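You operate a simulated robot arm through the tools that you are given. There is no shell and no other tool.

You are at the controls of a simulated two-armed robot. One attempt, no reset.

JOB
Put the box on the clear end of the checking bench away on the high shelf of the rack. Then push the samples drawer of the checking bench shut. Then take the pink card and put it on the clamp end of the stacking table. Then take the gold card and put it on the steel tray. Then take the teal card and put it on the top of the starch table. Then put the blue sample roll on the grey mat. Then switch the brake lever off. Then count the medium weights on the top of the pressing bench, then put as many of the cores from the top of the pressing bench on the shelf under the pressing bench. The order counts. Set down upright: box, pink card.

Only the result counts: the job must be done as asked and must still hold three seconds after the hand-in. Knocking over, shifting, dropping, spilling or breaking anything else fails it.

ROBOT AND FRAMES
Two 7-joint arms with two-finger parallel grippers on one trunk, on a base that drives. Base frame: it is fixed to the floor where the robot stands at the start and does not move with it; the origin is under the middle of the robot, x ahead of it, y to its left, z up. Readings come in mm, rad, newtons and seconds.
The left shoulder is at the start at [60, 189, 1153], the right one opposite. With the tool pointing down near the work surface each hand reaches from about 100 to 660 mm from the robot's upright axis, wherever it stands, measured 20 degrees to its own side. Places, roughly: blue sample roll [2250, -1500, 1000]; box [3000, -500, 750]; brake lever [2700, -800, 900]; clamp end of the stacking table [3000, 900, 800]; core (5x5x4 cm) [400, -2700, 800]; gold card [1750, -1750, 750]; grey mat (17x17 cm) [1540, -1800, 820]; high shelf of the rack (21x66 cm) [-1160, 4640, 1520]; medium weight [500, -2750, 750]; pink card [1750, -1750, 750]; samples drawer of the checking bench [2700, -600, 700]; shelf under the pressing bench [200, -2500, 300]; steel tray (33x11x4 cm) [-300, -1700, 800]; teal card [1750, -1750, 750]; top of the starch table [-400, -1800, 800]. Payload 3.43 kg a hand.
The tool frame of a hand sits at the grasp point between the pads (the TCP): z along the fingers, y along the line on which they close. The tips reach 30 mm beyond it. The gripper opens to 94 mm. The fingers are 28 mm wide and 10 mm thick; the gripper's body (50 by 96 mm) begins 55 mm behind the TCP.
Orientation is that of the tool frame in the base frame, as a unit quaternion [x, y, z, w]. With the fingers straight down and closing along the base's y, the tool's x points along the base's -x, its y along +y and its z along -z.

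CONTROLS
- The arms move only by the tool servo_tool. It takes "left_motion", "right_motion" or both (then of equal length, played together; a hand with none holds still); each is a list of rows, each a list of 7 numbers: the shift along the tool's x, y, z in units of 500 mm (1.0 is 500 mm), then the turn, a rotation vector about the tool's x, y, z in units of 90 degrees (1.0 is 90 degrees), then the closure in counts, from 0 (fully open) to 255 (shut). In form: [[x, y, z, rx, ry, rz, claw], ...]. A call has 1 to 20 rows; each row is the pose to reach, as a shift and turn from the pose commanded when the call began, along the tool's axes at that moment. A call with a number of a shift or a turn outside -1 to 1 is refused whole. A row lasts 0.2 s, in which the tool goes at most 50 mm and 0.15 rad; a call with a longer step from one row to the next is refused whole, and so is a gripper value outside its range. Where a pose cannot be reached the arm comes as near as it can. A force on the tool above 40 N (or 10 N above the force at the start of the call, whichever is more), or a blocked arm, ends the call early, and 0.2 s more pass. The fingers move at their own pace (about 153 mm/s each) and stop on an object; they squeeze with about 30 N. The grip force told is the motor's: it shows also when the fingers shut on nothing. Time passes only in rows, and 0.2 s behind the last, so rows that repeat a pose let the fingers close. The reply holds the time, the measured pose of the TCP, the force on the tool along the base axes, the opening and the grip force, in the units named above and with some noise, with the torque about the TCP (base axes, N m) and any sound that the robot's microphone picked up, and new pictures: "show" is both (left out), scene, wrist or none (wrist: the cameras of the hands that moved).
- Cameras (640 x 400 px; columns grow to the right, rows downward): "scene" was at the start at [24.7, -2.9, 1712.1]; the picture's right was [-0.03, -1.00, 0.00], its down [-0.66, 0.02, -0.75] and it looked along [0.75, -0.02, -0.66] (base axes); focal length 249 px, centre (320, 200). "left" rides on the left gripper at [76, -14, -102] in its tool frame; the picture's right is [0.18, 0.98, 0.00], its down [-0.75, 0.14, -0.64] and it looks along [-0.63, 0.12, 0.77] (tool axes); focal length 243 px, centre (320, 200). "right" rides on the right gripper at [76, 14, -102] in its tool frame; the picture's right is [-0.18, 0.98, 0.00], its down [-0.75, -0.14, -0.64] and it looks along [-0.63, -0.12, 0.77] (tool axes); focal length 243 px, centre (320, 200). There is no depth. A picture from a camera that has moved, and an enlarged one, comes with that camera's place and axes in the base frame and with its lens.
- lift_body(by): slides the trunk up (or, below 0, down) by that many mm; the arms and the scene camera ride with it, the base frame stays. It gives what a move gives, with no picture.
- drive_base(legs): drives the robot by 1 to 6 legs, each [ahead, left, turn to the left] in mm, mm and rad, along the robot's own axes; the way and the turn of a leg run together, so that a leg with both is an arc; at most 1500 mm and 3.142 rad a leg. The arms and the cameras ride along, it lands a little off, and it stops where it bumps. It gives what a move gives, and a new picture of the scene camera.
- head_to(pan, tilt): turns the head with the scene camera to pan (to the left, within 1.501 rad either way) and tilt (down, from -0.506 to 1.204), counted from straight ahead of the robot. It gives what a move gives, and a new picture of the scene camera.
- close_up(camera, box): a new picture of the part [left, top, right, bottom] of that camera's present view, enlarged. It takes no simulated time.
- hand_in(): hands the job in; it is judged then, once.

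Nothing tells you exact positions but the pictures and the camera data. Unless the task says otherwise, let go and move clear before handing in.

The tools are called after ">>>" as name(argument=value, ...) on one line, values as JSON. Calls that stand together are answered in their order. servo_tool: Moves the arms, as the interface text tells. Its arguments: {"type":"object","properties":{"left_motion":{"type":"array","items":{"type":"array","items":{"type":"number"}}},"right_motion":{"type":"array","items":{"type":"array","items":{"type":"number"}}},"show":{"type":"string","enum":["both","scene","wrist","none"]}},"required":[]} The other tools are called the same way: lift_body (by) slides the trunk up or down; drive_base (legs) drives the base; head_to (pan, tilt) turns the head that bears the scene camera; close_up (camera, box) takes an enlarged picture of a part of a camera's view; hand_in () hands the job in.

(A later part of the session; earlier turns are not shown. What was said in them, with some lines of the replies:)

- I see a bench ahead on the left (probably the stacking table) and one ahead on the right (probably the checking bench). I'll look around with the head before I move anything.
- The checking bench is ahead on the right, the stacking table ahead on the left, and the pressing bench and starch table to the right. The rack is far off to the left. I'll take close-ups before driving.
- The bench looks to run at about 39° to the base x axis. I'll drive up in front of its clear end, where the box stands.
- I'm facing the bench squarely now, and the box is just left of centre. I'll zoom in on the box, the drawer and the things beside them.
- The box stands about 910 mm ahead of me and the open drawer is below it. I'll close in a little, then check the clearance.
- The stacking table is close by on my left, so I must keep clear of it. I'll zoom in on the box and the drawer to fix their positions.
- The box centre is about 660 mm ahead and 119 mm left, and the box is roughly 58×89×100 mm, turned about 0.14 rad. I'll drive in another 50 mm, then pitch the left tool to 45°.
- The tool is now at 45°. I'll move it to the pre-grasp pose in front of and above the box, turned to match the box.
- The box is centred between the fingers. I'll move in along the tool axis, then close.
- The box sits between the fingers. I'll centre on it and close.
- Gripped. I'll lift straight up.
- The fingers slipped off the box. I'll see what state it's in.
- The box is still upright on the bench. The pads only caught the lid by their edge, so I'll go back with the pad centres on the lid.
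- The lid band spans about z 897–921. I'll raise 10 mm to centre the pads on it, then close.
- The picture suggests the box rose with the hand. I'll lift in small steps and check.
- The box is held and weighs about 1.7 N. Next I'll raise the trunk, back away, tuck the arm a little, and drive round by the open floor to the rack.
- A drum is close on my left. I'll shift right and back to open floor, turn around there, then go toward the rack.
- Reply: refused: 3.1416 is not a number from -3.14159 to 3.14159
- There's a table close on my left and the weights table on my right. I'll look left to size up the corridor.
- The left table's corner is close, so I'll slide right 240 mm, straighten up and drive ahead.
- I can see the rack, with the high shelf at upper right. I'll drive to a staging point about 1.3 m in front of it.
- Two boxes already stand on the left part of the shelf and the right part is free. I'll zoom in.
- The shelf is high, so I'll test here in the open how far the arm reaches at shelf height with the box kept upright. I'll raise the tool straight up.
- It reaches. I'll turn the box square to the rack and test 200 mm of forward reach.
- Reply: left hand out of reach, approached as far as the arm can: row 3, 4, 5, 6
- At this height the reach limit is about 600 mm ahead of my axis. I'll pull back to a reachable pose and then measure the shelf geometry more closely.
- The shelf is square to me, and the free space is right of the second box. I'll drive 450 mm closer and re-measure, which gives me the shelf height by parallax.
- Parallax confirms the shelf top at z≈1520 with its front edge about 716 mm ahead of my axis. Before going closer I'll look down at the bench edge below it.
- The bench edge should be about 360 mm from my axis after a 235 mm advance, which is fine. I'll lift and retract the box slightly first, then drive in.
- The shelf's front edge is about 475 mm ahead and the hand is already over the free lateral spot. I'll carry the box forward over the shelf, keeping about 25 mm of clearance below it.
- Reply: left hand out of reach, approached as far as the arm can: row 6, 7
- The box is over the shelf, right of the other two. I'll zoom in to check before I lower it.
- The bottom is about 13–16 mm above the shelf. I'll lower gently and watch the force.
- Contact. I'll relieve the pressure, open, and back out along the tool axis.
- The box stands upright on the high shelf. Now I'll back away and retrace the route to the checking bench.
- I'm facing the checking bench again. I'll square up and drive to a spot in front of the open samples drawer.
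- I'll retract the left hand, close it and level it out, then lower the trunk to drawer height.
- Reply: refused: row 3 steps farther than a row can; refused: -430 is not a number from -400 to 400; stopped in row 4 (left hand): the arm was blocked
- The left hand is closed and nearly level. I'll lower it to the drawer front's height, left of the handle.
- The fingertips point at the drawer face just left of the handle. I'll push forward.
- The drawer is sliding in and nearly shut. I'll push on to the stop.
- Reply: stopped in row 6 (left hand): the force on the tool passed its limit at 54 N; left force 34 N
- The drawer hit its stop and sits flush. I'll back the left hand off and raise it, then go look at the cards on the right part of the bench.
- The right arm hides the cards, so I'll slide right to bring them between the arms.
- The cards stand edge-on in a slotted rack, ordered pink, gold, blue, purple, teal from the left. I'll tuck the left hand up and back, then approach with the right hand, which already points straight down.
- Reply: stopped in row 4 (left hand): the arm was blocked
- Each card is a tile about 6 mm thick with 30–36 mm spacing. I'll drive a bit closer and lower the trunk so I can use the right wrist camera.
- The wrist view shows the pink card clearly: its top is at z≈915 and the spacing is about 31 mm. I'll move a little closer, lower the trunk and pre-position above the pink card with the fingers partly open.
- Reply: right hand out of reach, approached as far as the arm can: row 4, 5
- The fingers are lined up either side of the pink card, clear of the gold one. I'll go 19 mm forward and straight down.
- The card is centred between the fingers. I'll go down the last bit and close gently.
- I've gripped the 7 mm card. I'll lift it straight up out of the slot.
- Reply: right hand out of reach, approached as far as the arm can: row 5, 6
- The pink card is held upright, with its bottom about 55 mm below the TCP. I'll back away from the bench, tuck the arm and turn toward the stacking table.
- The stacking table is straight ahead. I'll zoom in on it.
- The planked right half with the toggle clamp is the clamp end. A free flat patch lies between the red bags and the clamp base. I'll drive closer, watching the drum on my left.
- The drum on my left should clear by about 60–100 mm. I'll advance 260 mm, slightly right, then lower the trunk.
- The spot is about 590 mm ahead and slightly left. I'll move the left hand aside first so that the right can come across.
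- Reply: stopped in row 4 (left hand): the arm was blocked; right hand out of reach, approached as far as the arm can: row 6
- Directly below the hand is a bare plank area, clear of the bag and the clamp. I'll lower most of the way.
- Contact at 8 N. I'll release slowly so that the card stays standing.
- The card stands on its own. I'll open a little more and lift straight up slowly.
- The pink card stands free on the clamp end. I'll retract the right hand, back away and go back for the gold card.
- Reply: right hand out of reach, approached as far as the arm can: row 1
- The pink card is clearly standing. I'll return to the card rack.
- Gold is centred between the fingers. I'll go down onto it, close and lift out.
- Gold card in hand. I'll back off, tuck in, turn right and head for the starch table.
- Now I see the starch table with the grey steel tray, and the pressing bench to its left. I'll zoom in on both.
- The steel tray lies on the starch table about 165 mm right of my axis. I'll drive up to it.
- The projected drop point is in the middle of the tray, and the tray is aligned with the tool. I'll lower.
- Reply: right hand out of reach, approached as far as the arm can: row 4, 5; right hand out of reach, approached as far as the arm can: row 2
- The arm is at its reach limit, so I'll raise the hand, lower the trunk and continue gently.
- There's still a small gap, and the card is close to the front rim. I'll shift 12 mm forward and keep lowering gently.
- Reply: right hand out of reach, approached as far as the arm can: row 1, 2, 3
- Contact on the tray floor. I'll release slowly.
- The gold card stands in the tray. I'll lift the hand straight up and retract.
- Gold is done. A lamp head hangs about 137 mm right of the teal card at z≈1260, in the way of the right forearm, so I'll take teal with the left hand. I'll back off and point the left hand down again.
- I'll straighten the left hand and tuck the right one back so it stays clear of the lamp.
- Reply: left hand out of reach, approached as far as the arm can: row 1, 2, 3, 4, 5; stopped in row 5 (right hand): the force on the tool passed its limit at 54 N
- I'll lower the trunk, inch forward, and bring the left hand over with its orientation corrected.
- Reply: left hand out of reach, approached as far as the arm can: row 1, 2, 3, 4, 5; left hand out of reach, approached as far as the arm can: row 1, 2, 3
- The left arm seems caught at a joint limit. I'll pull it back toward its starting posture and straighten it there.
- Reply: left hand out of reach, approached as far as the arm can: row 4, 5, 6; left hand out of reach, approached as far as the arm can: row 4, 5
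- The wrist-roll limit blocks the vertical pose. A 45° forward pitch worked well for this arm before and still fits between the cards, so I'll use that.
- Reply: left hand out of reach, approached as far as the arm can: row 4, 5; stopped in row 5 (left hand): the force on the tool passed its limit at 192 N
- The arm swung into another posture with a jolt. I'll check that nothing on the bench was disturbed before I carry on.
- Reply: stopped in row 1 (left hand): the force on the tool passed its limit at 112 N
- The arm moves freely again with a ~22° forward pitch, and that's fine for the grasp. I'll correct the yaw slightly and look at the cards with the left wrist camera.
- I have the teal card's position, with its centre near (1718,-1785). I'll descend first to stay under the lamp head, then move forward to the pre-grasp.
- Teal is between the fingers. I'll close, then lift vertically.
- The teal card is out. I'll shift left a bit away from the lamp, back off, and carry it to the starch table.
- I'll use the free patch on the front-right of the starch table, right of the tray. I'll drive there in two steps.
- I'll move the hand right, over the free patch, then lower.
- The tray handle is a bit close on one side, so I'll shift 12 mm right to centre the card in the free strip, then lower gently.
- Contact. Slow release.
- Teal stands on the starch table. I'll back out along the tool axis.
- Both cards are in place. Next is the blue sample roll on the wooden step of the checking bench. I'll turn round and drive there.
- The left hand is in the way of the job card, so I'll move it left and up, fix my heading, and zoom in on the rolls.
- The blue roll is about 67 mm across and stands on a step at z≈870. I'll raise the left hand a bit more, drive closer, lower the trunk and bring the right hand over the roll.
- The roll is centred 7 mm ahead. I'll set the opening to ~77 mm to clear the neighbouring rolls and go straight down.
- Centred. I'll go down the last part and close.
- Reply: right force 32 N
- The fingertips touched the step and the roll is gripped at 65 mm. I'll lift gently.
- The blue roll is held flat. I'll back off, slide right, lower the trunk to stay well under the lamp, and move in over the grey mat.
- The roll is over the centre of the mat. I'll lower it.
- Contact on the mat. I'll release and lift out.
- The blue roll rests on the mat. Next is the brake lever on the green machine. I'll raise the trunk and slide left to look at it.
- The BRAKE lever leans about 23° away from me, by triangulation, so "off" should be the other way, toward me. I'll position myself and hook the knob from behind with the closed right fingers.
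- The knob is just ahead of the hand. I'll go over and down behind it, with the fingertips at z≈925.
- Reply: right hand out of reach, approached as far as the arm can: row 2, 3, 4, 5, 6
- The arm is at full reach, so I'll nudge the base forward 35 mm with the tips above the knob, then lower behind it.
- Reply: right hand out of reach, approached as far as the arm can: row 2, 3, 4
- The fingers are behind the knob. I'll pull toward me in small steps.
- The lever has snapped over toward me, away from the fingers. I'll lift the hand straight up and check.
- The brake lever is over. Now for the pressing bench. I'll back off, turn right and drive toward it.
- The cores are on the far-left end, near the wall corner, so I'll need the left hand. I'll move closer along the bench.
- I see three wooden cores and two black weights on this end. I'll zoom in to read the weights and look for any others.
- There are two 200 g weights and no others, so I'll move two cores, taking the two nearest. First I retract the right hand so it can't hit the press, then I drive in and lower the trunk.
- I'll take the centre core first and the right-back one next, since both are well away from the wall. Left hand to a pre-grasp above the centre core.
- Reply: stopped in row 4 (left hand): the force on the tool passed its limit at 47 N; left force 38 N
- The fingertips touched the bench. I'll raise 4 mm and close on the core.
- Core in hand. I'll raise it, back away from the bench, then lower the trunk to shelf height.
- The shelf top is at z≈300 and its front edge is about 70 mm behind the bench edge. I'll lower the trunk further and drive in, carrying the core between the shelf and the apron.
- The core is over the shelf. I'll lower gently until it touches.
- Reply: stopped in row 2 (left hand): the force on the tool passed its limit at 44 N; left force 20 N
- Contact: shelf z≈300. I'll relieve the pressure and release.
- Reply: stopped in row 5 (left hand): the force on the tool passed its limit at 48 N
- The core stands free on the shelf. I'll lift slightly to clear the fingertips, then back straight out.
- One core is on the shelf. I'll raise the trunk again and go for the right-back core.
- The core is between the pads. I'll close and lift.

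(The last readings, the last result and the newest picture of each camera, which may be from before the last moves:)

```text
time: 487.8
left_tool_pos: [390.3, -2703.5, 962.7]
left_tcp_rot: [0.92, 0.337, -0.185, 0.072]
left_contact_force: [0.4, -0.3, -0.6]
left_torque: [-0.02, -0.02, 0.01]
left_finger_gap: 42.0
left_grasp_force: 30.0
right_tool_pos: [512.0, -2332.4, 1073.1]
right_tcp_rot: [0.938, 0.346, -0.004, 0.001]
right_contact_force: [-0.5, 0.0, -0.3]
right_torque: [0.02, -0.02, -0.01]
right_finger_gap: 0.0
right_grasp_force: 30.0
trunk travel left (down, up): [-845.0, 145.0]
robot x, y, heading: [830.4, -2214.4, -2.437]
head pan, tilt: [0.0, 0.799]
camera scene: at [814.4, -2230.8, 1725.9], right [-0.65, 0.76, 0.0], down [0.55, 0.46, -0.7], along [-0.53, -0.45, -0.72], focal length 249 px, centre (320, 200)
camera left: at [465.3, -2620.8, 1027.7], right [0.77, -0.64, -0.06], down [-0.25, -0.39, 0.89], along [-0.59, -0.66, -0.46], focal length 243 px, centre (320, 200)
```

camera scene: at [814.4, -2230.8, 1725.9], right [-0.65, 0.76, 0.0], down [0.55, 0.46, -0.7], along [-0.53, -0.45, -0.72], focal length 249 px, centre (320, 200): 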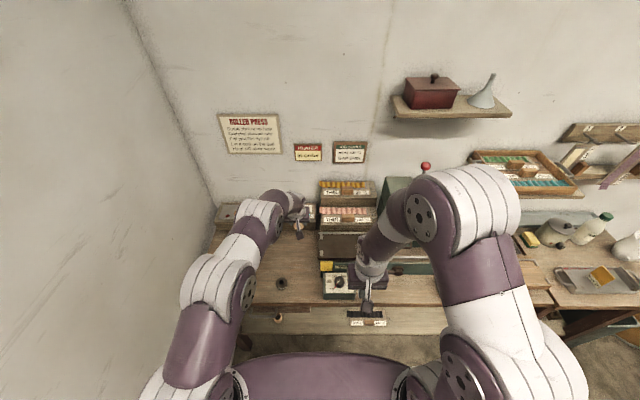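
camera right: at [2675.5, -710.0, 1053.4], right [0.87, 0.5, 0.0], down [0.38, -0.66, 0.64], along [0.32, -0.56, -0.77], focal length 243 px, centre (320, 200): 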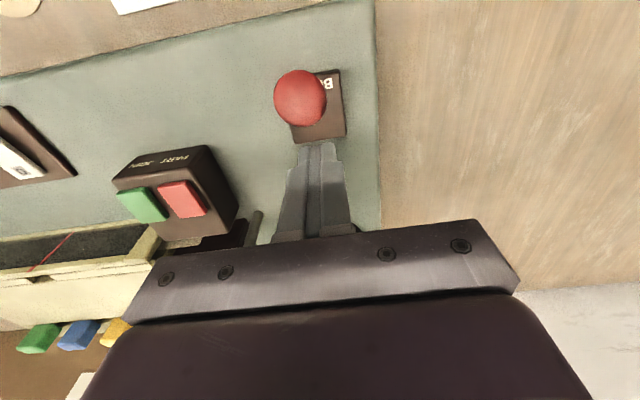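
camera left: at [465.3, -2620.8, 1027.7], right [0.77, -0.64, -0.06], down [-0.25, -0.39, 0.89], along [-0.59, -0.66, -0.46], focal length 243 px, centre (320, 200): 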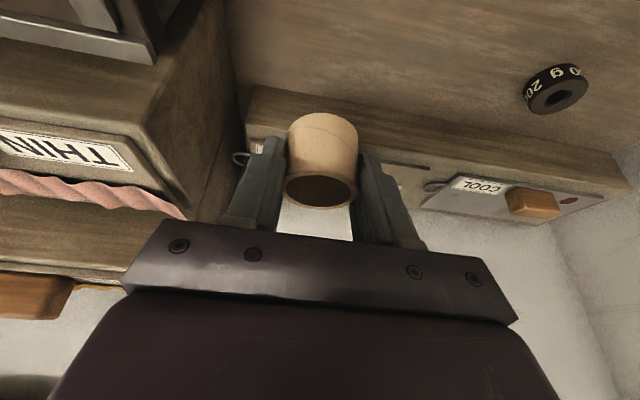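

Second core held. I'll back out, lower the trunk and place it on the shelf beside the first.

>>> drive_base(legs=[[-450, 0, 0]])

>>> lift_body(by=-400)

>>> lift_body(by=-185)

>>> head_to(pan=0.05, tilt=0.5)

```text
time: 490.5
left_tool_pos: [726.8, -2413.1, 962.9]
left_tcp_rot: [0.921, 0.335, -0.184, 0.071]
left_contact_force: [0.1, 0.3, -0.3]
left_torque: [-0.01, -0.01, -0.02]
left_finger_gap: 42.0
left_grasp_force: 30.1
right_tool_pos: [854.3, -2042.1, 1073.2]
right_tcp_rot: [0.94, 0.342, -0.005, 0.002]
right_contact_force: [0.5, -0.7, -0.5]
right_torque: [-0.01, 0.02, 0.0]
right_finger_gap: 0.0
right_grasp_force: 30.2
trunk travel left (down, up): [-845.0, 145.0]
robot x, y, heading: [1172.5, -1926.8, -2.449]
head pan, tilt: [0.0, 0.799]
camera scene: at [1156.2, -1942.8, 1725.9], right [-0.64, 0.77, 0.0], down [0.55, 0.46, -0.7], along [-0.53, -0.45, -0.72], focal length 249 px, centre (320, 200)
```

scene: 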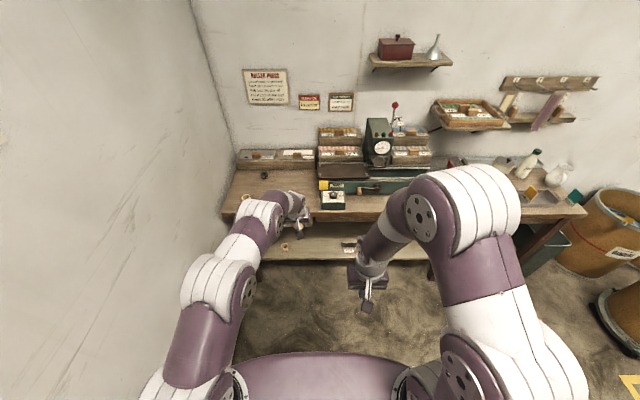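

```text
time: 494.4
left_tool_pos: [727.9, -2411.2, 561.9]
left_tcp_rot: [0.921, 0.335, -0.184, 0.072]
left_contact_force: [0.4, -0.6, -0.7]
left_torque: [0.0, -0.02, 0.0]
left_finger_gap: 42.1
left_grasp_force: 29.6
right_tool_pos: [853.8, -2041.7, 673.4]
right_tcp_rot: [0.94, 0.341, -0.004, 0.001]
right_contact_force: [-0.4, 0.0, -0.1]
right_torque: [-0.06, 0.01, 0.0]
right_finger_gap: 0.0
right_grasp_force: 30.1
trunk travel left (down, up): [-445.0, 545.0]
robot x, y, heading: [1172.7, -1927.1, -2.448]
head pan, tilt: [0.0, 0.799]
```

```text
time: 496.4
left_tool_pos: [728.2, -2412.8, 377.7]
left_tcp_rot: [0.921, 0.334, -0.185, 0.071]
left_contact_force: [-0.8, 0.0, -0.1]
left_torque: [0.03, 0.04, -0.01]
left_finger_gap: 41.7
left_grasp_force: 29.8
right_tool_pos: [853.9, -2042.8, 488.3]
right_tcp_rot: [0.94, 0.341, -0.004, 0.002]
right_contact_force: [0.2, -1.0, 1.5]
right_torque: [0.01, 0.02, -0.03]
right_finger_gap: 0.0
right_grasp_force: 29.8
trunk travel left (down, up): [-260.0, 730.0]
robot x, y, heading: [1172.1, -1928.3, -2.447]
head pan, tilt: [0.0, 0.799]
```

```text
time: 497.2
left_tool_pos: [728.3, -2411.1, 378.4]
left_tcp_rot: [0.922, 0.334, -0.184, 0.071]
left_contact_force: [0.7, 0.1, 0.9]
left_torque: [-0.04, 0.01, 0.0]
left_finger_gap: 41.7
left_grasp_force: 30.1
right_tool_pos: [853.8, -2042.5, 488.2]
right_tcp_rot: [0.94, 0.341, -0.004, 0.002]
right_contact_force: [-0.8, 0.7, 0.4]
right_torque: [0.0, -0.01, 0.0]
right_finger_gap: 0.0
right_grasp_force: 29.7
trunk travel left (down, up): [-260.0, 730.0]
robot x, y, heading: [1171.6, -1926.5, -2.442]
head pan, tilt: [0.051, 0.499]
camera scene: at [1152.0, -1952.3, 1166.8], right [-0.68, 0.73, 0.0], down [0.35, 0.33, -0.88], along [-0.64, -0.6, -0.48], focal length 249 px, centre (320, 200)
```

scene: 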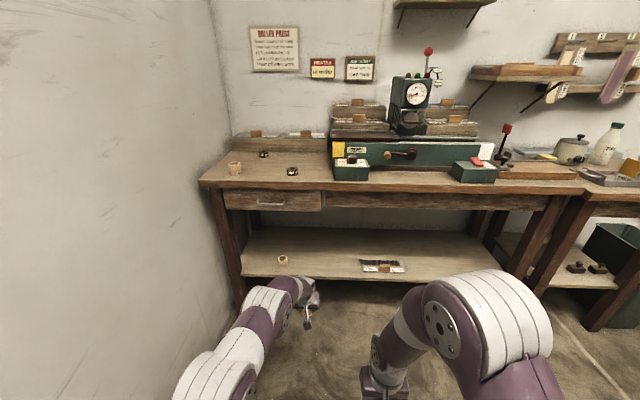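

>>> drive_base(legs=[[300, 0, 0.003]])

>>> close_up(camera="left", box=[0, 0, 640, 400])

>>> close_up(camera="scene", box=[180, 200, 420, 350])

```text
time: 499.2
left_tool_pos: [503.9, -2604.4, 375.8]
left_tcp_rot: [0.921, 0.336, -0.184, 0.072]
left_contact_force: [-0.1, -0.5, -0.8]
left_torque: [0.03, 0.01, 0.01]
left_finger_gap: 41.7
left_grasp_force: 29.7
right_tool_pos: [628.0, -2234.1, 488.3]
right_tcp_rot: [0.939, 0.344, -0.004, 0.002]
right_contact_force: [0.1, 0.4, 0.2]
right_torque: [-0.02, 0.03, -0.01]
right_finger_gap: 0.1
right_grasp_force: 30.2
trunk travel left (down, up): [-260.0, 730.0]
robot x, y, heading: [945.5, -2119.7, -2.442]
head pan, tilt: [0.051, 0.499]
camera scene: at [925.0, -2143.0, 1166.8], right [-0.68, 0.73, 0.0], down [0.35, 0.33, -0.88], along [-0.64, -0.6, -0.48], focal length 249 px, centre (320, 200)
```

scene: 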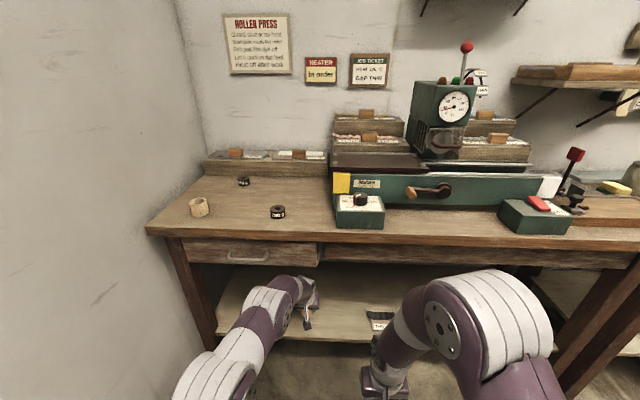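

```text
1.00 times, centred on (320, 200) of left (not enlarged: the box is as wide or as high as the picture)
camera zoom: at [579.6, -2521.6, 442.2], right [0.76, -0.64, -0.06], down [-0.25, -0.39, 0.89], along [-0.59, -0.66, -0.46], focal length 243 px, centre (320, 200)
```

zoom: 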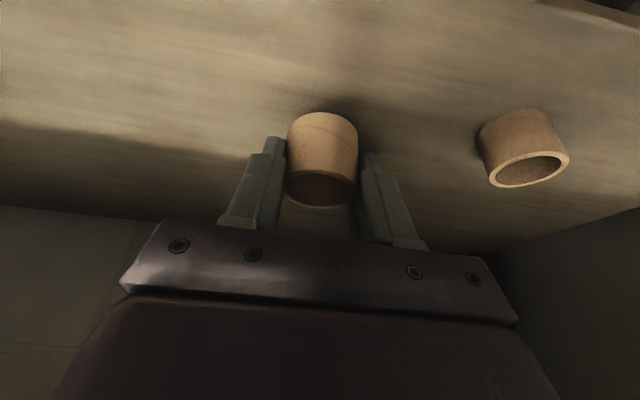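

```text
2.67 times, centred on (300, 275) of scene
camera zoom: at [925.0, -2143.0, 1166.8], right [-0.68, 0.73, 0.0], down [0.35, 0.33, -0.88], along [-0.64, -0.6, -0.48], focal length 664 px, centre (373, 0)
```

zoom: 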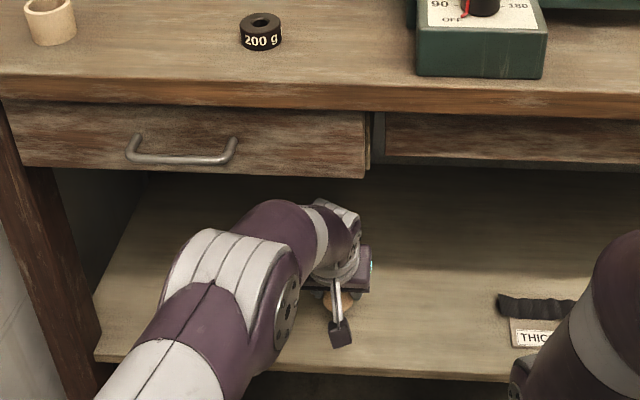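

>>> servo_tool(left_motion=[[0.0078, 0, 0.0184, 0, 0, 0, 255], [0.0156, 0, 0.0368, 0, 0, 0, 255], [0.0234, 0, 0.0552, 0, 0, 0, 255], [0.0234, 0, 0.0552, 0, 0, 0, 255]], show="none")

>>> servo_tool(left_motion=[[0.0024, 0, 0.0055, 0, 0, 0, 255], [0.0047, 0, 0.011, 0, 0, 0, 255], [0.0047, 0, 0.011, 0, 0, 0, 255]], show="none")

```text
time: 500.2
left_tool_pos: [503.7, -2605.4, 347.4]
left_tcp_rot: [0.921, 0.336, -0.184, 0.072]
left_contact_force: [0.3, 0.4, 0.7]
left_torque: [-0.02, 0.01, -0.02]
left_finger_gap: 41.6
left_grasp_force: 29.6
right_tool_pos: [628.9, -2234.1, 487.3]
right_tcp_rot: [0.939, 0.344, -0.004, 0.002]
right_contact_force: [0.6, -0.3, -0.1]
right_torque: [-0.04, 0.0, 0.02]
right_finger_gap: 0.0
right_grasp_force: 30.5
trunk travel left (down, up): [-260.0, 730.0]
robot x, y, heading: [948.8, -2121.8, -2.437]
head pan, tilt: [0.051, 0.499]
```

```text
time: 501.0
left_tool_pos: [503.2, -2604.5, 340.7]
left_tcp_rot: [0.92, 0.337, -0.185, 0.072]
left_contact_force: [-0.5, -0.5, -0.1]
left_torque: [0.02, -0.01, 0.0]
left_finger_gap: 41.7
left_grasp_force: 29.8
right_tool_pos: [627.8, -2234.6, 488.4]
right_tcp_rot: [0.939, 0.343, -0.004, 0.002]
right_contact_force: [0.4, 0.0, -0.2]
right_torque: [0.0, 0.01, 0.01]
right_finger_gap: 0.1
right_grasp_force: 30.1
trunk travel left (down, up): [-260.0, 730.0]
robot x, y, heading: [948.6, -2116.9, -2.437]
head pan, tilt: [0.051, 0.499]
```

>>> servo_tool(left_motion=[[0.0016, 0, 0.0037, 0, 0, 0, 255], [0.0031, 0, 0.0074, 0, 0, 0, 255], [0.0031, 0, 0.0074, 0, 0, 0, 255]], show="wrist")

```text
time: 501.8
left_tool_pos: [503.6, -2604.5, 338.8]
left_tcp_rot: [0.92, 0.337, -0.185, 0.072]
left_contact_force: [3.0, 1.3, 10.7]
left_torque: [0.11, 0.06, -0.03]
left_finger_gap: 41.9
left_grasp_force: 30.2
right_tool_pos: [628.3, -2233.4, 489.4]
right_tcp_rot: [0.939, 0.344, -0.005, 0.002]
right_contact_force: [-0.1, -0.5, -0.3]
right_torque: [0.01, -0.03, -0.01]
right_finger_gap: 0.4
right_grasp_force: 30.0
trunk travel left (down, up): [-260.0, 730.0]
robot x, y, heading: [944.5, -2120.7, -2.442]
head pan, tilt: [0.051, 0.499]
camera left: at [579.4, -2521.6, 403.7], right [0.76, -0.64, -0.06], down [-0.25, -0.39, 0.89], along [-0.59, -0.66, -0.46], focal length 243 px, centre (320, 200)
```

left: 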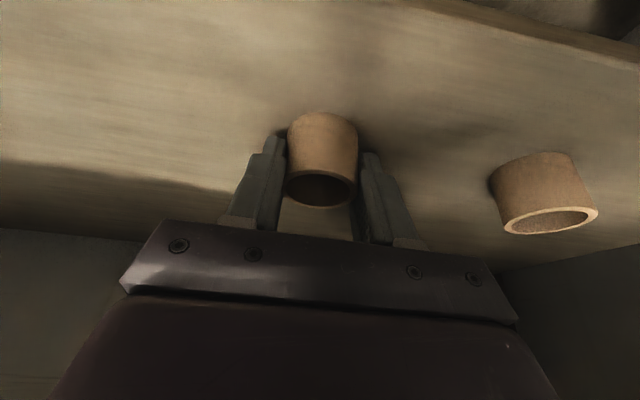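

Contact. I'll release, lift a little, then back straight out.

>>> servo_tool(left_motion=[[-0.0008, 0, -0.0018, 0, 0, 0, 150], [-0.0008, 0, -0.0018, 0, 0, 0, 130], [-0.0008, 0, -0.0018, 0, 0, 0, 110], [-0.0008, 0, -0.0018, 0, 0, 0, 80], [-0.0008, 0, -0.0018, 0, 0, 0, 55], [-0.008, 0, -0.018, 0, 0, 0, 50], [-0.014, 0, -0.034, 0, 0, 0, 50]], show="wrist")

>>> drive_base(legs=[[-400, 0, 0]])

>>> close_up(camera="scene", box=[190, 120, 430, 290])

```text
time: 503.4
left_tool_pos: [504.8, -2604.2, 355.6]
left_tcp_rot: [0.921, 0.336, -0.184, 0.072]
left_contact_force: [0.4, 0.5, 0.4]
left_torque: [0.02, 0.0, 0.01]
left_finger_gap: 75.7
left_grasp_force: 0.1
right_tool_pos: [629.0, -2234.5, 488.2]
right_tcp_rot: [0.939, 0.344, -0.005, 0.001]
right_contact_force: [0.2, -1.1, -0.1]
right_torque: [0.02, 0.01, 0.0]
right_finger_gap: 0.0
right_grasp_force: 30.1
trunk travel left (down, up): [-260.0, 730.0]
robot x, y, heading: [944.7, -2121.3, -2.439]
head pan, tilt: [0.051, 0.499]
camera left: at [580.0, -2521.8, 421.0], right [0.76, -0.64, -0.06], down [-0.25, -0.39, 0.89], along [-0.59, -0.66, -0.46], focal length 243 px, centre (320, 200)
```

left: 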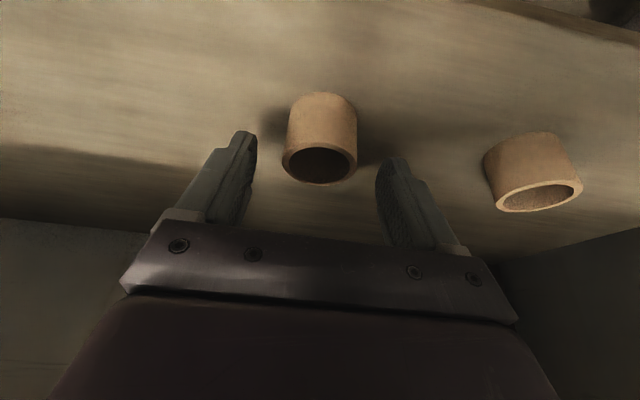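

```text
time: 505.7
left_tool_pos: [761.9, -2385.2, 357.8]
left_tcp_rot: [0.921, 0.335, -0.188, 0.071]
left_contact_force: [-0.6, 0.4, 0.1]
left_torque: [-0.03, -0.02, 0.01]
left_finger_gap: 75.7
left_grasp_force: 0.1
right_tool_pos: [888.4, -2014.9, 487.4]
right_tcp_rot: [0.939, 0.343, -0.005, 0.002]
right_contact_force: [0.6, 0.0, 0.2]
right_torque: [-0.01, 0.02, -0.02]
right_finger_gap: 0.6
right_grasp_force: 29.9
trunk travel left (down, up): [-260.0, 730.0]
robot x, y, heading: [1208.0, -1901.3, -2.439]
head pan, tilt: [0.051, 0.499]
stopped in leg 1: the robot was blocked; the commanded pose is now the measured one
camera scene: at [1185.2, -1923.6, 1166.9], right [-0.68, 0.73, 0.0], down [0.35, 0.33, -0.88], along [-0.64, -0.6, -0.48], focal length 249 px, centre (320, 200)
```

scene: 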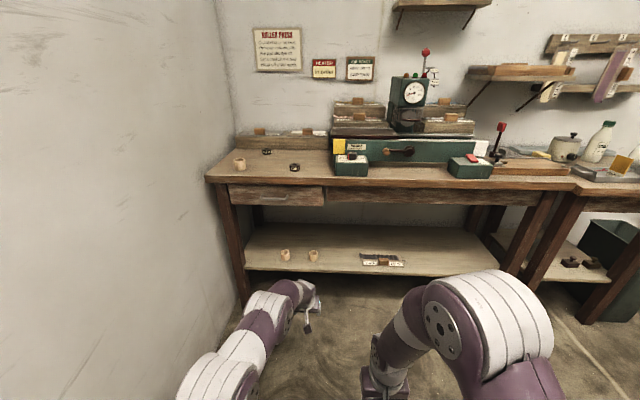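

```text
2.35 times, centred on (310, 205) of scene
camera zoom: at [1185.2, -1923.6, 1166.9], right [-0.68, 0.73, 0.0], down [0.35, 0.33, -0.88], along [-0.64, -0.6, -0.48], focal length 586 px, centre (344, 188)
```

zoom: 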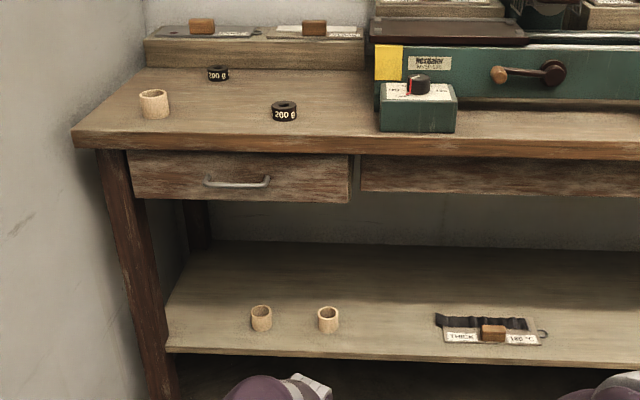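

Both cores are on the shelf. My base just bumped the end of the checking bench behind me, so I'll move forward, raise the trunk, get clear and check that nothing was disturbed there.

>>> drive_base(legs=[[60, 0, 0]])

>>> lift_body(by=400)

>>> lift_body(by=200)

>>> drive_base(legs=[[0, -700, 0], [-500, -300, 0], [0, 0, 1.57]])

>>> head_to(pan=0.0, tilt=0.5)

```text
time: 506.6
left_tool_pos: [717.8, -2424.4, 357.5]
left_tcp_rot: [0.92, 0.336, -0.187, 0.072]
left_contact_force: [0.4, 0.1, -0.3]
left_torque: [0.01, -0.01, 0.01]
left_finger_gap: 75.5
left_grasp_force: 0.0
right_tool_pos: [842.5, -2053.7, 489.3]
right_tcp_rot: [0.939, 0.343, -0.005, 0.002]
right_contact_force: [-0.2, -1.9, 0.4]
right_torque: [-0.01, -0.02, -0.02]
right_finger_gap: 0.1
right_grasp_force: 29.9
trunk travel left (down, up): [-260.0, 730.0]
robot x, y, heading: [1159.3, -1937.0, -2.442]
head pan, tilt: [0.051, 0.499]
camera scene: at [1139.0, -1962.6, 1166.8], right [-0.68, 0.73, 0.0], down [0.35, 0.33, -0.88], along [-0.64, -0.6, -0.48], focal length 249 px, centre (320, 200)
```

scene: 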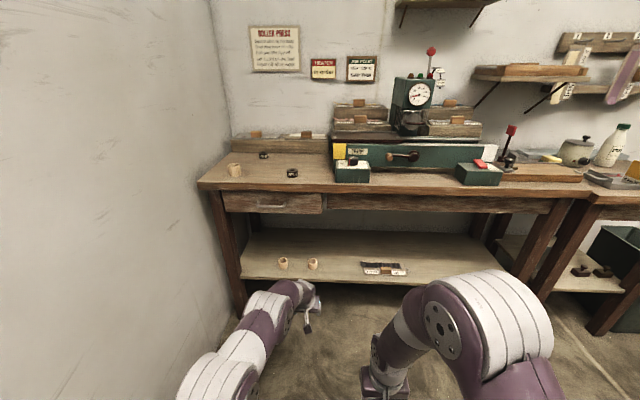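

```text
time: 510.5
left_tool_pos: [716.1, -2424.0, 758.0]
left_tcp_rot: [0.921, 0.336, -0.186, 0.072]
left_contact_force: [0.0, 0.1, 0.5]
left_torque: [0.03, 0.0, 0.01]
left_finger_gap: 75.8
left_grasp_force: 0.1
right_tool_pos: [842.8, -2053.6, 889.2]
right_tcp_rot: [0.939, 0.344, -0.004, 0.001]
right_contact_force: [0.4, -0.6, -0.4]
right_torque: [0.01, 0.01, 0.0]
right_finger_gap: 0.4
right_grasp_force: 30.5
trunk travel left (down, up): [-660.0, 330.0]
robot x, y, heading: [1158.5, -1939.1, -2.443]
head pan, tilt: [0.051, 0.499]
```

```text
time: 512.6
left_tool_pos: [716.5, -2423.8, 956.2]
left_tcp_rot: [0.92, 0.336, -0.187, 0.071]
left_contact_force: [-0.3, 0.2, 0.3]
left_torque: [-0.03, -0.02, 0.0]
left_finger_gap: 75.6
left_grasp_force: 0.0
right_tool_pos: [841.4, -2052.2, 1088.5]
right_tcp_rot: [0.939, 0.343, -0.005, 0.002]
right_contact_force: [0.2, 0.9, 0.5]
right_torque: [0.01, 0.05, 0.01]
right_finger_gap: 0.1
right_grasp_force: 29.7
trunk travel left (down, up): [-860.0, 130.0]
robot x, y, heading: [1161.0, -1935.8, -2.438]
head pan, tilt: [0.051, 0.499]
```

```text
time: 523.2
left_tool_pos: [1399.3, -1306.4, 958.2]
left_tcp_rot: [0.415, 0.888, -0.082, 0.183]
left_contact_force: [0.3, -0.1, -0.4]
left_torque: [0.02, -0.01, 0.01]
left_finger_gap: 75.4
left_grasp_force: 0.0
right_tool_pos: [1028.0, -1180.0, 1089.1]
right_tcp_rot: [0.423, 0.906, -0.001, 0.005]
right_contact_force: [-0.3, 0.3, -0.5]
right_torque: [0.02, -0.01, 0.02]
right_finger_gap: 0.1
right_grasp_force: 30.1
trunk travel left (down, up): [-860.0, 130.0]
robot x, y, heading: [908.6, -859.5, -0.876]
head pan, tilt: [0.051, 0.499]
camera scene: at [938.6, -882.9, 1766.9], right [-0.73, -0.68, 0.0], down [-0.33, 0.35, -0.88], along [0.6, -0.64, -0.48], focal length 249 px, centre (320, 200)
```

scene: 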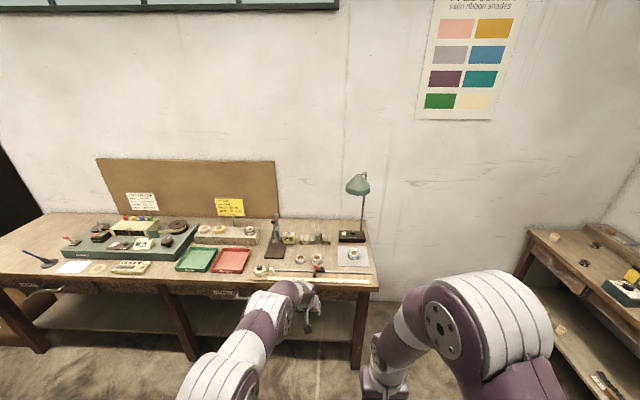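

```text
time: 523.8
left_tool_pos: [1399.2, -1306.0, 957.4]
left_tcp_rot: [0.415, 0.887, -0.082, 0.183]
left_contact_force: [-0.9, -0.5, -0.3]
left_torque: [-0.01, 0.02, 0.02]
left_finger_gap: 75.6
left_grasp_force: 0.1
right_tool_pos: [1027.9, -1179.6, 1089.1]
right_tcp_rot: [0.423, 0.906, -0.003, 0.005]
right_contact_force: [0.1, -0.9, -0.7]
right_torque: [0.01, 0.05, -0.01]
right_finger_gap: 0.0
right_grasp_force: 30.3
trunk travel left (down, up): [-860.0, 130.0]
robot x, y, heading: [913.9, -861.2, -0.875]
head pan, tilt: [0.0, 0.499]
camera scene: at [935.3, -885.9, 1766.9], right [-0.77, -0.64, 0.0], down [-0.31, 0.37, -0.88], along [0.56, -0.67, -0.48], focal length 249 px, centre (320, 200)
```

scene: 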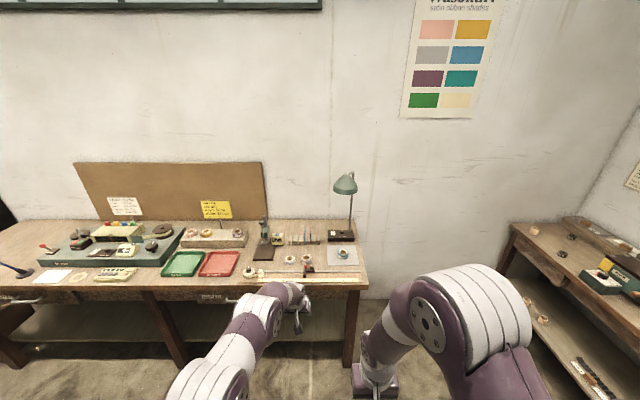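

>>> close_up(camera="scene", box=[200, 170, 392, 290])

>>> close_up(camera="scene", box=[0, 190, 260, 350])

>>> head_to(pan=-1.0, tilt=0.5)

>>> head_to(pan=1.0, tilt=0.35)

```text
3.33 times, centred on (296, 230) of scene
camera zoom: at [935.3, -885.9, 1766.9], right [-0.77, -0.64, 0.0], down [-0.31, 0.37, -0.88], along [0.56, -0.67, -0.48], focal length 830 px, centre (400, 100)
```

zoom: 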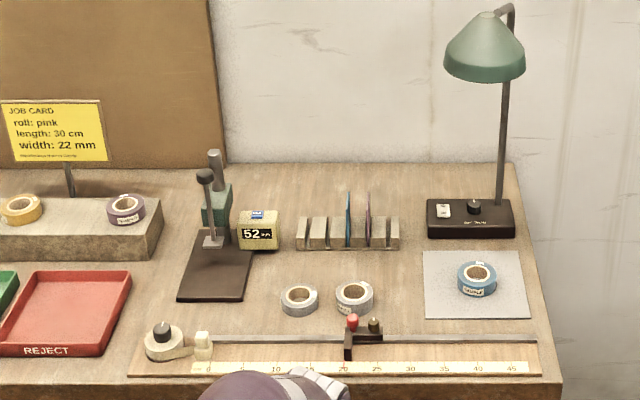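

```text
2.46 times, centred on (130, 270) of scene
camera zoom: at [935.3, -885.9, 1766.9], right [-0.77, -0.64, 0.0], down [-0.31, 0.37, -0.88], along [0.56, -0.67, -0.48], focal length 613 px, centre (788, 28)
```

zoom: 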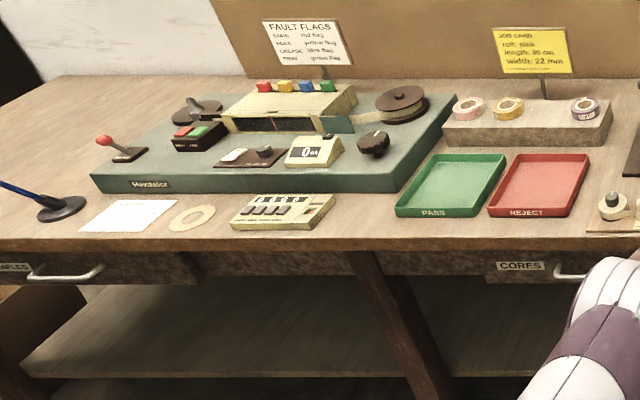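

```text
time: 525.1
left_tool_pos: [1398.4, -1306.3, 958.2]
left_tcp_rot: [0.415, 0.887, -0.083, 0.183]
left_contact_force: [0.0, 0.4, -0.6]
left_torque: [-0.03, 0.03, 0.0]
left_finger_gap: 75.4
left_grasp_force: 0.1
right_tool_pos: [1029.1, -1179.4, 1089.2]
right_tcp_rot: [0.424, 0.906, -0.002, 0.005]
right_contact_force: [0.2, -0.8, 0.3]
right_torque: [0.0, -0.03, 0.01]
right_finger_gap: 0.0
right_grasp_force: 29.9
trunk travel left (down, up): [-860.0, 130.0]
robot x, y, heading: [917.8, -860.4, -0.876]
head pan, tilt: [-1.0, 0.499]
camera scene: at [849.8, -903.0, 1766.9], right [-0.95, 0.3, 0.0], down [0.14, 0.46, -0.88], along [-0.26, -0.84, -0.48], focal length 249 px, centre (320, 200)
```

scene: 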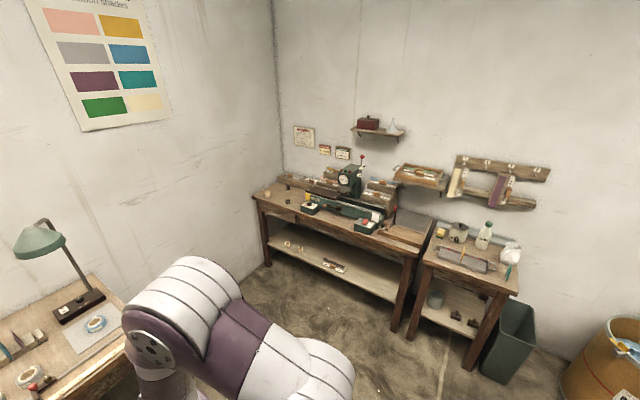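

```text
time: 527.0
left_tool_pos: [1397.7, -1305.7, 957.9]
left_tcp_rot: [0.415, 0.888, -0.082, 0.183]
left_contact_force: [-1.0, -0.6, -0.3]
left_torque: [0.0, -0.02, 0.02]
left_finger_gap: 75.8
left_grasp_force: 0.1
right_tool_pos: [1028.5, -1179.5, 1088.2]
right_tcp_rot: [0.423, 0.906, -0.003, 0.004]
right_contact_force: [-0.6, 0.8, -0.3]
right_torque: [-0.02, 0.01, 0.02]
right_finger_gap: 0.1
right_grasp_force: 30.4
trunk travel left (down, up): [-860.0, 130.0]
robot x, y, heading: [914.1, -859.9, -0.874]
head pan, tilt: [1.0, 0.351]
camera scene: at [969.2, -804.5, 1780.6], right [0.12, -0.99, 0.0], down [-0.34, -0.04, -0.94], along [0.93, 0.12, -0.34], focal length 249 px, centre (320, 200)
```

scene: 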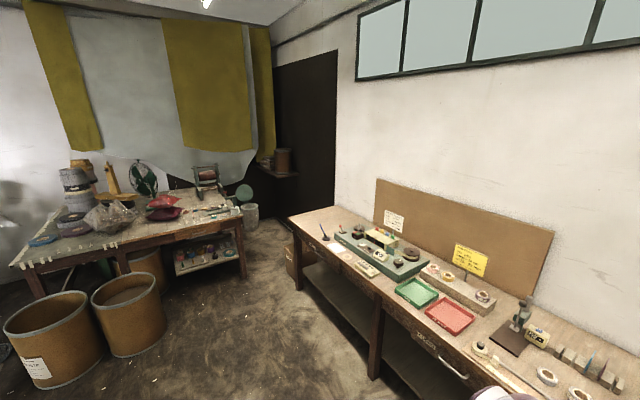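

All in order here. A last look at the pink card, the starch table and the shelf before I hand in.

>>> close_up(camera="scene", box=[110, 150, 270, 250])

>>> head_to(pan=-1.3, tilt=0.5)

>>> close_up(camera="scene", box=[140, 140, 460, 340])

```text
4.00 times, centred on (190, 200) of scene
camera zoom: at [969.2, -804.5, 1780.6], right [0.12, -0.99, 0.0], down [-0.34, -0.04, -0.94], along [0.93, 0.12, -0.34], focal length 996 px, centre (840, 200)
```

zoom: 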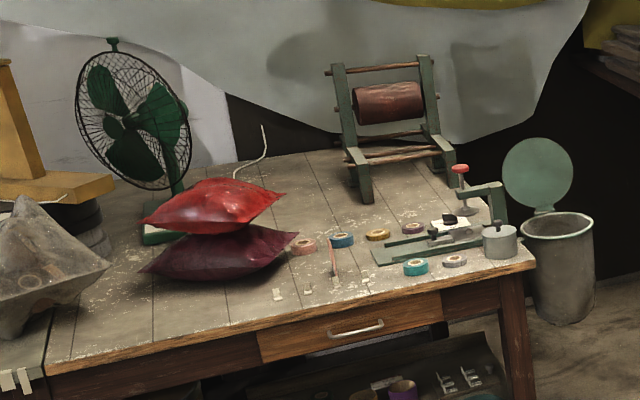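

```text
time: 529.1
left_tool_pos: [1398.1, -1306.9, 958.5]
left_tcp_rot: [0.414, 0.888, -0.082, 0.183]
left_contact_force: [-0.6, 0.3, -0.7]
left_torque: [-0.02, 0.02, -0.02]
left_finger_gap: 75.8
left_grasp_force: 0.1
right_tool_pos: [1028.3, -1180.0, 1088.0]
right_tcp_rot: [0.424, 0.906, -0.002, 0.004]
right_contact_force: [0.2, 0.1, 0.3]
right_torque: [-0.02, 0.0, 0.02]
right_finger_gap: 0.0
right_grasp_force: 30.2
trunk travel left (down, up): [-860.0, 130.0]
robot x, y, heading: [912.0, -863.5, -0.876]
head pan, tilt: [-1.3, 0.499]
camera scene: at [825.3, -891.1, 1766.9], right [-0.82, 0.57, 0.0], down [0.27, 0.39, -0.88], along [-0.5, -0.72, -0.48], focal length 249 px, centre (320, 200)
```

scene: 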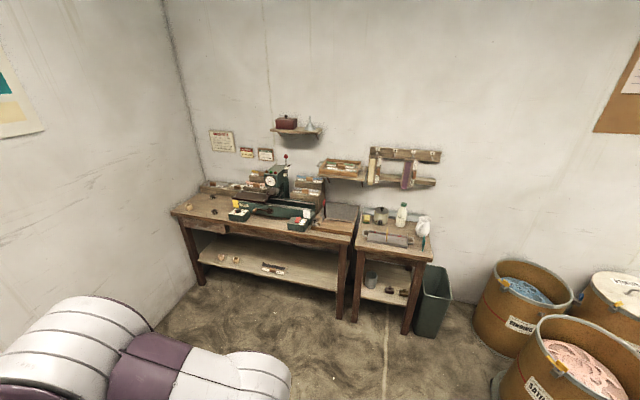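

```text
2.00 times, centred on (300, 240) of scene
camera zoom: at [825.3, -891.1, 1766.9], right [-0.82, 0.57, 0.0], down [0.27, 0.39, -0.88], along [-0.5, -0.72, -0.48], focal length 498 px, centre (360, 120)
```

zoom: 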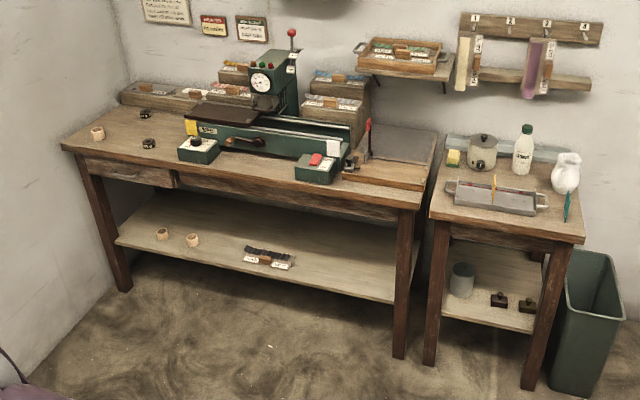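

Everything looks as asked:
- The box is on the rack's high shelf and the samples drawer is shut.
- The pink card stands on the clamp end, gold is in the steel tray, and teal is on the starch table.
- The blue roll is on the mat and the brake lever is pulled over to what I take to be off.
- Two cores are on the shelf, matching the two 200 g weights, which I take to be the medium ones.

Both hands are empty and clear, so I'm handing in.

>>> hand_in()

```text
The job is handed in.
```

I carried out every step in the order given and handed the job in; I haven't seen how it was judged.

| Step | Where it stands now |
|---|---|
| Box | Upright on the high shelf of the rack, to the right of the two boxes already there |
| Samples drawer | Pushed shut against its stop |
| Pink card | Standing upright on the planked half of the stacking table, just left of the clamp |
| Gold card | Standing in the steel tray |
| Teal card | Standing on the starch table, right of the tray |
| Blue sample roll | Flat on the grey mat |
| Brake lever | Pulled over toward the front of the bench |
| Cores | Two moved to the shelf under the pressing bench; one left on top |

I had to judge three things the pictures did not settle:
- **Brake lever:** it has no on/off marks. It leaned away from the bench front, so I took that as on and pulled it the other way.
- **Medium weights:** I counted the two black 200 g weights as the medium ones. They were the only weights I could see on the pressing bench.
- **Clamp end:** I took this to be the planked half of the stacking table with the toggle clamp.

Two things did not go cleanly:
- **Box:** my first grip slipped off, but the box stayed upright on the bench and the second grip held.
- **Checking bench:** my base bumped its right end as I backed away from the pressing bench. I checked afterwards and saw nothing moved or knocked over.
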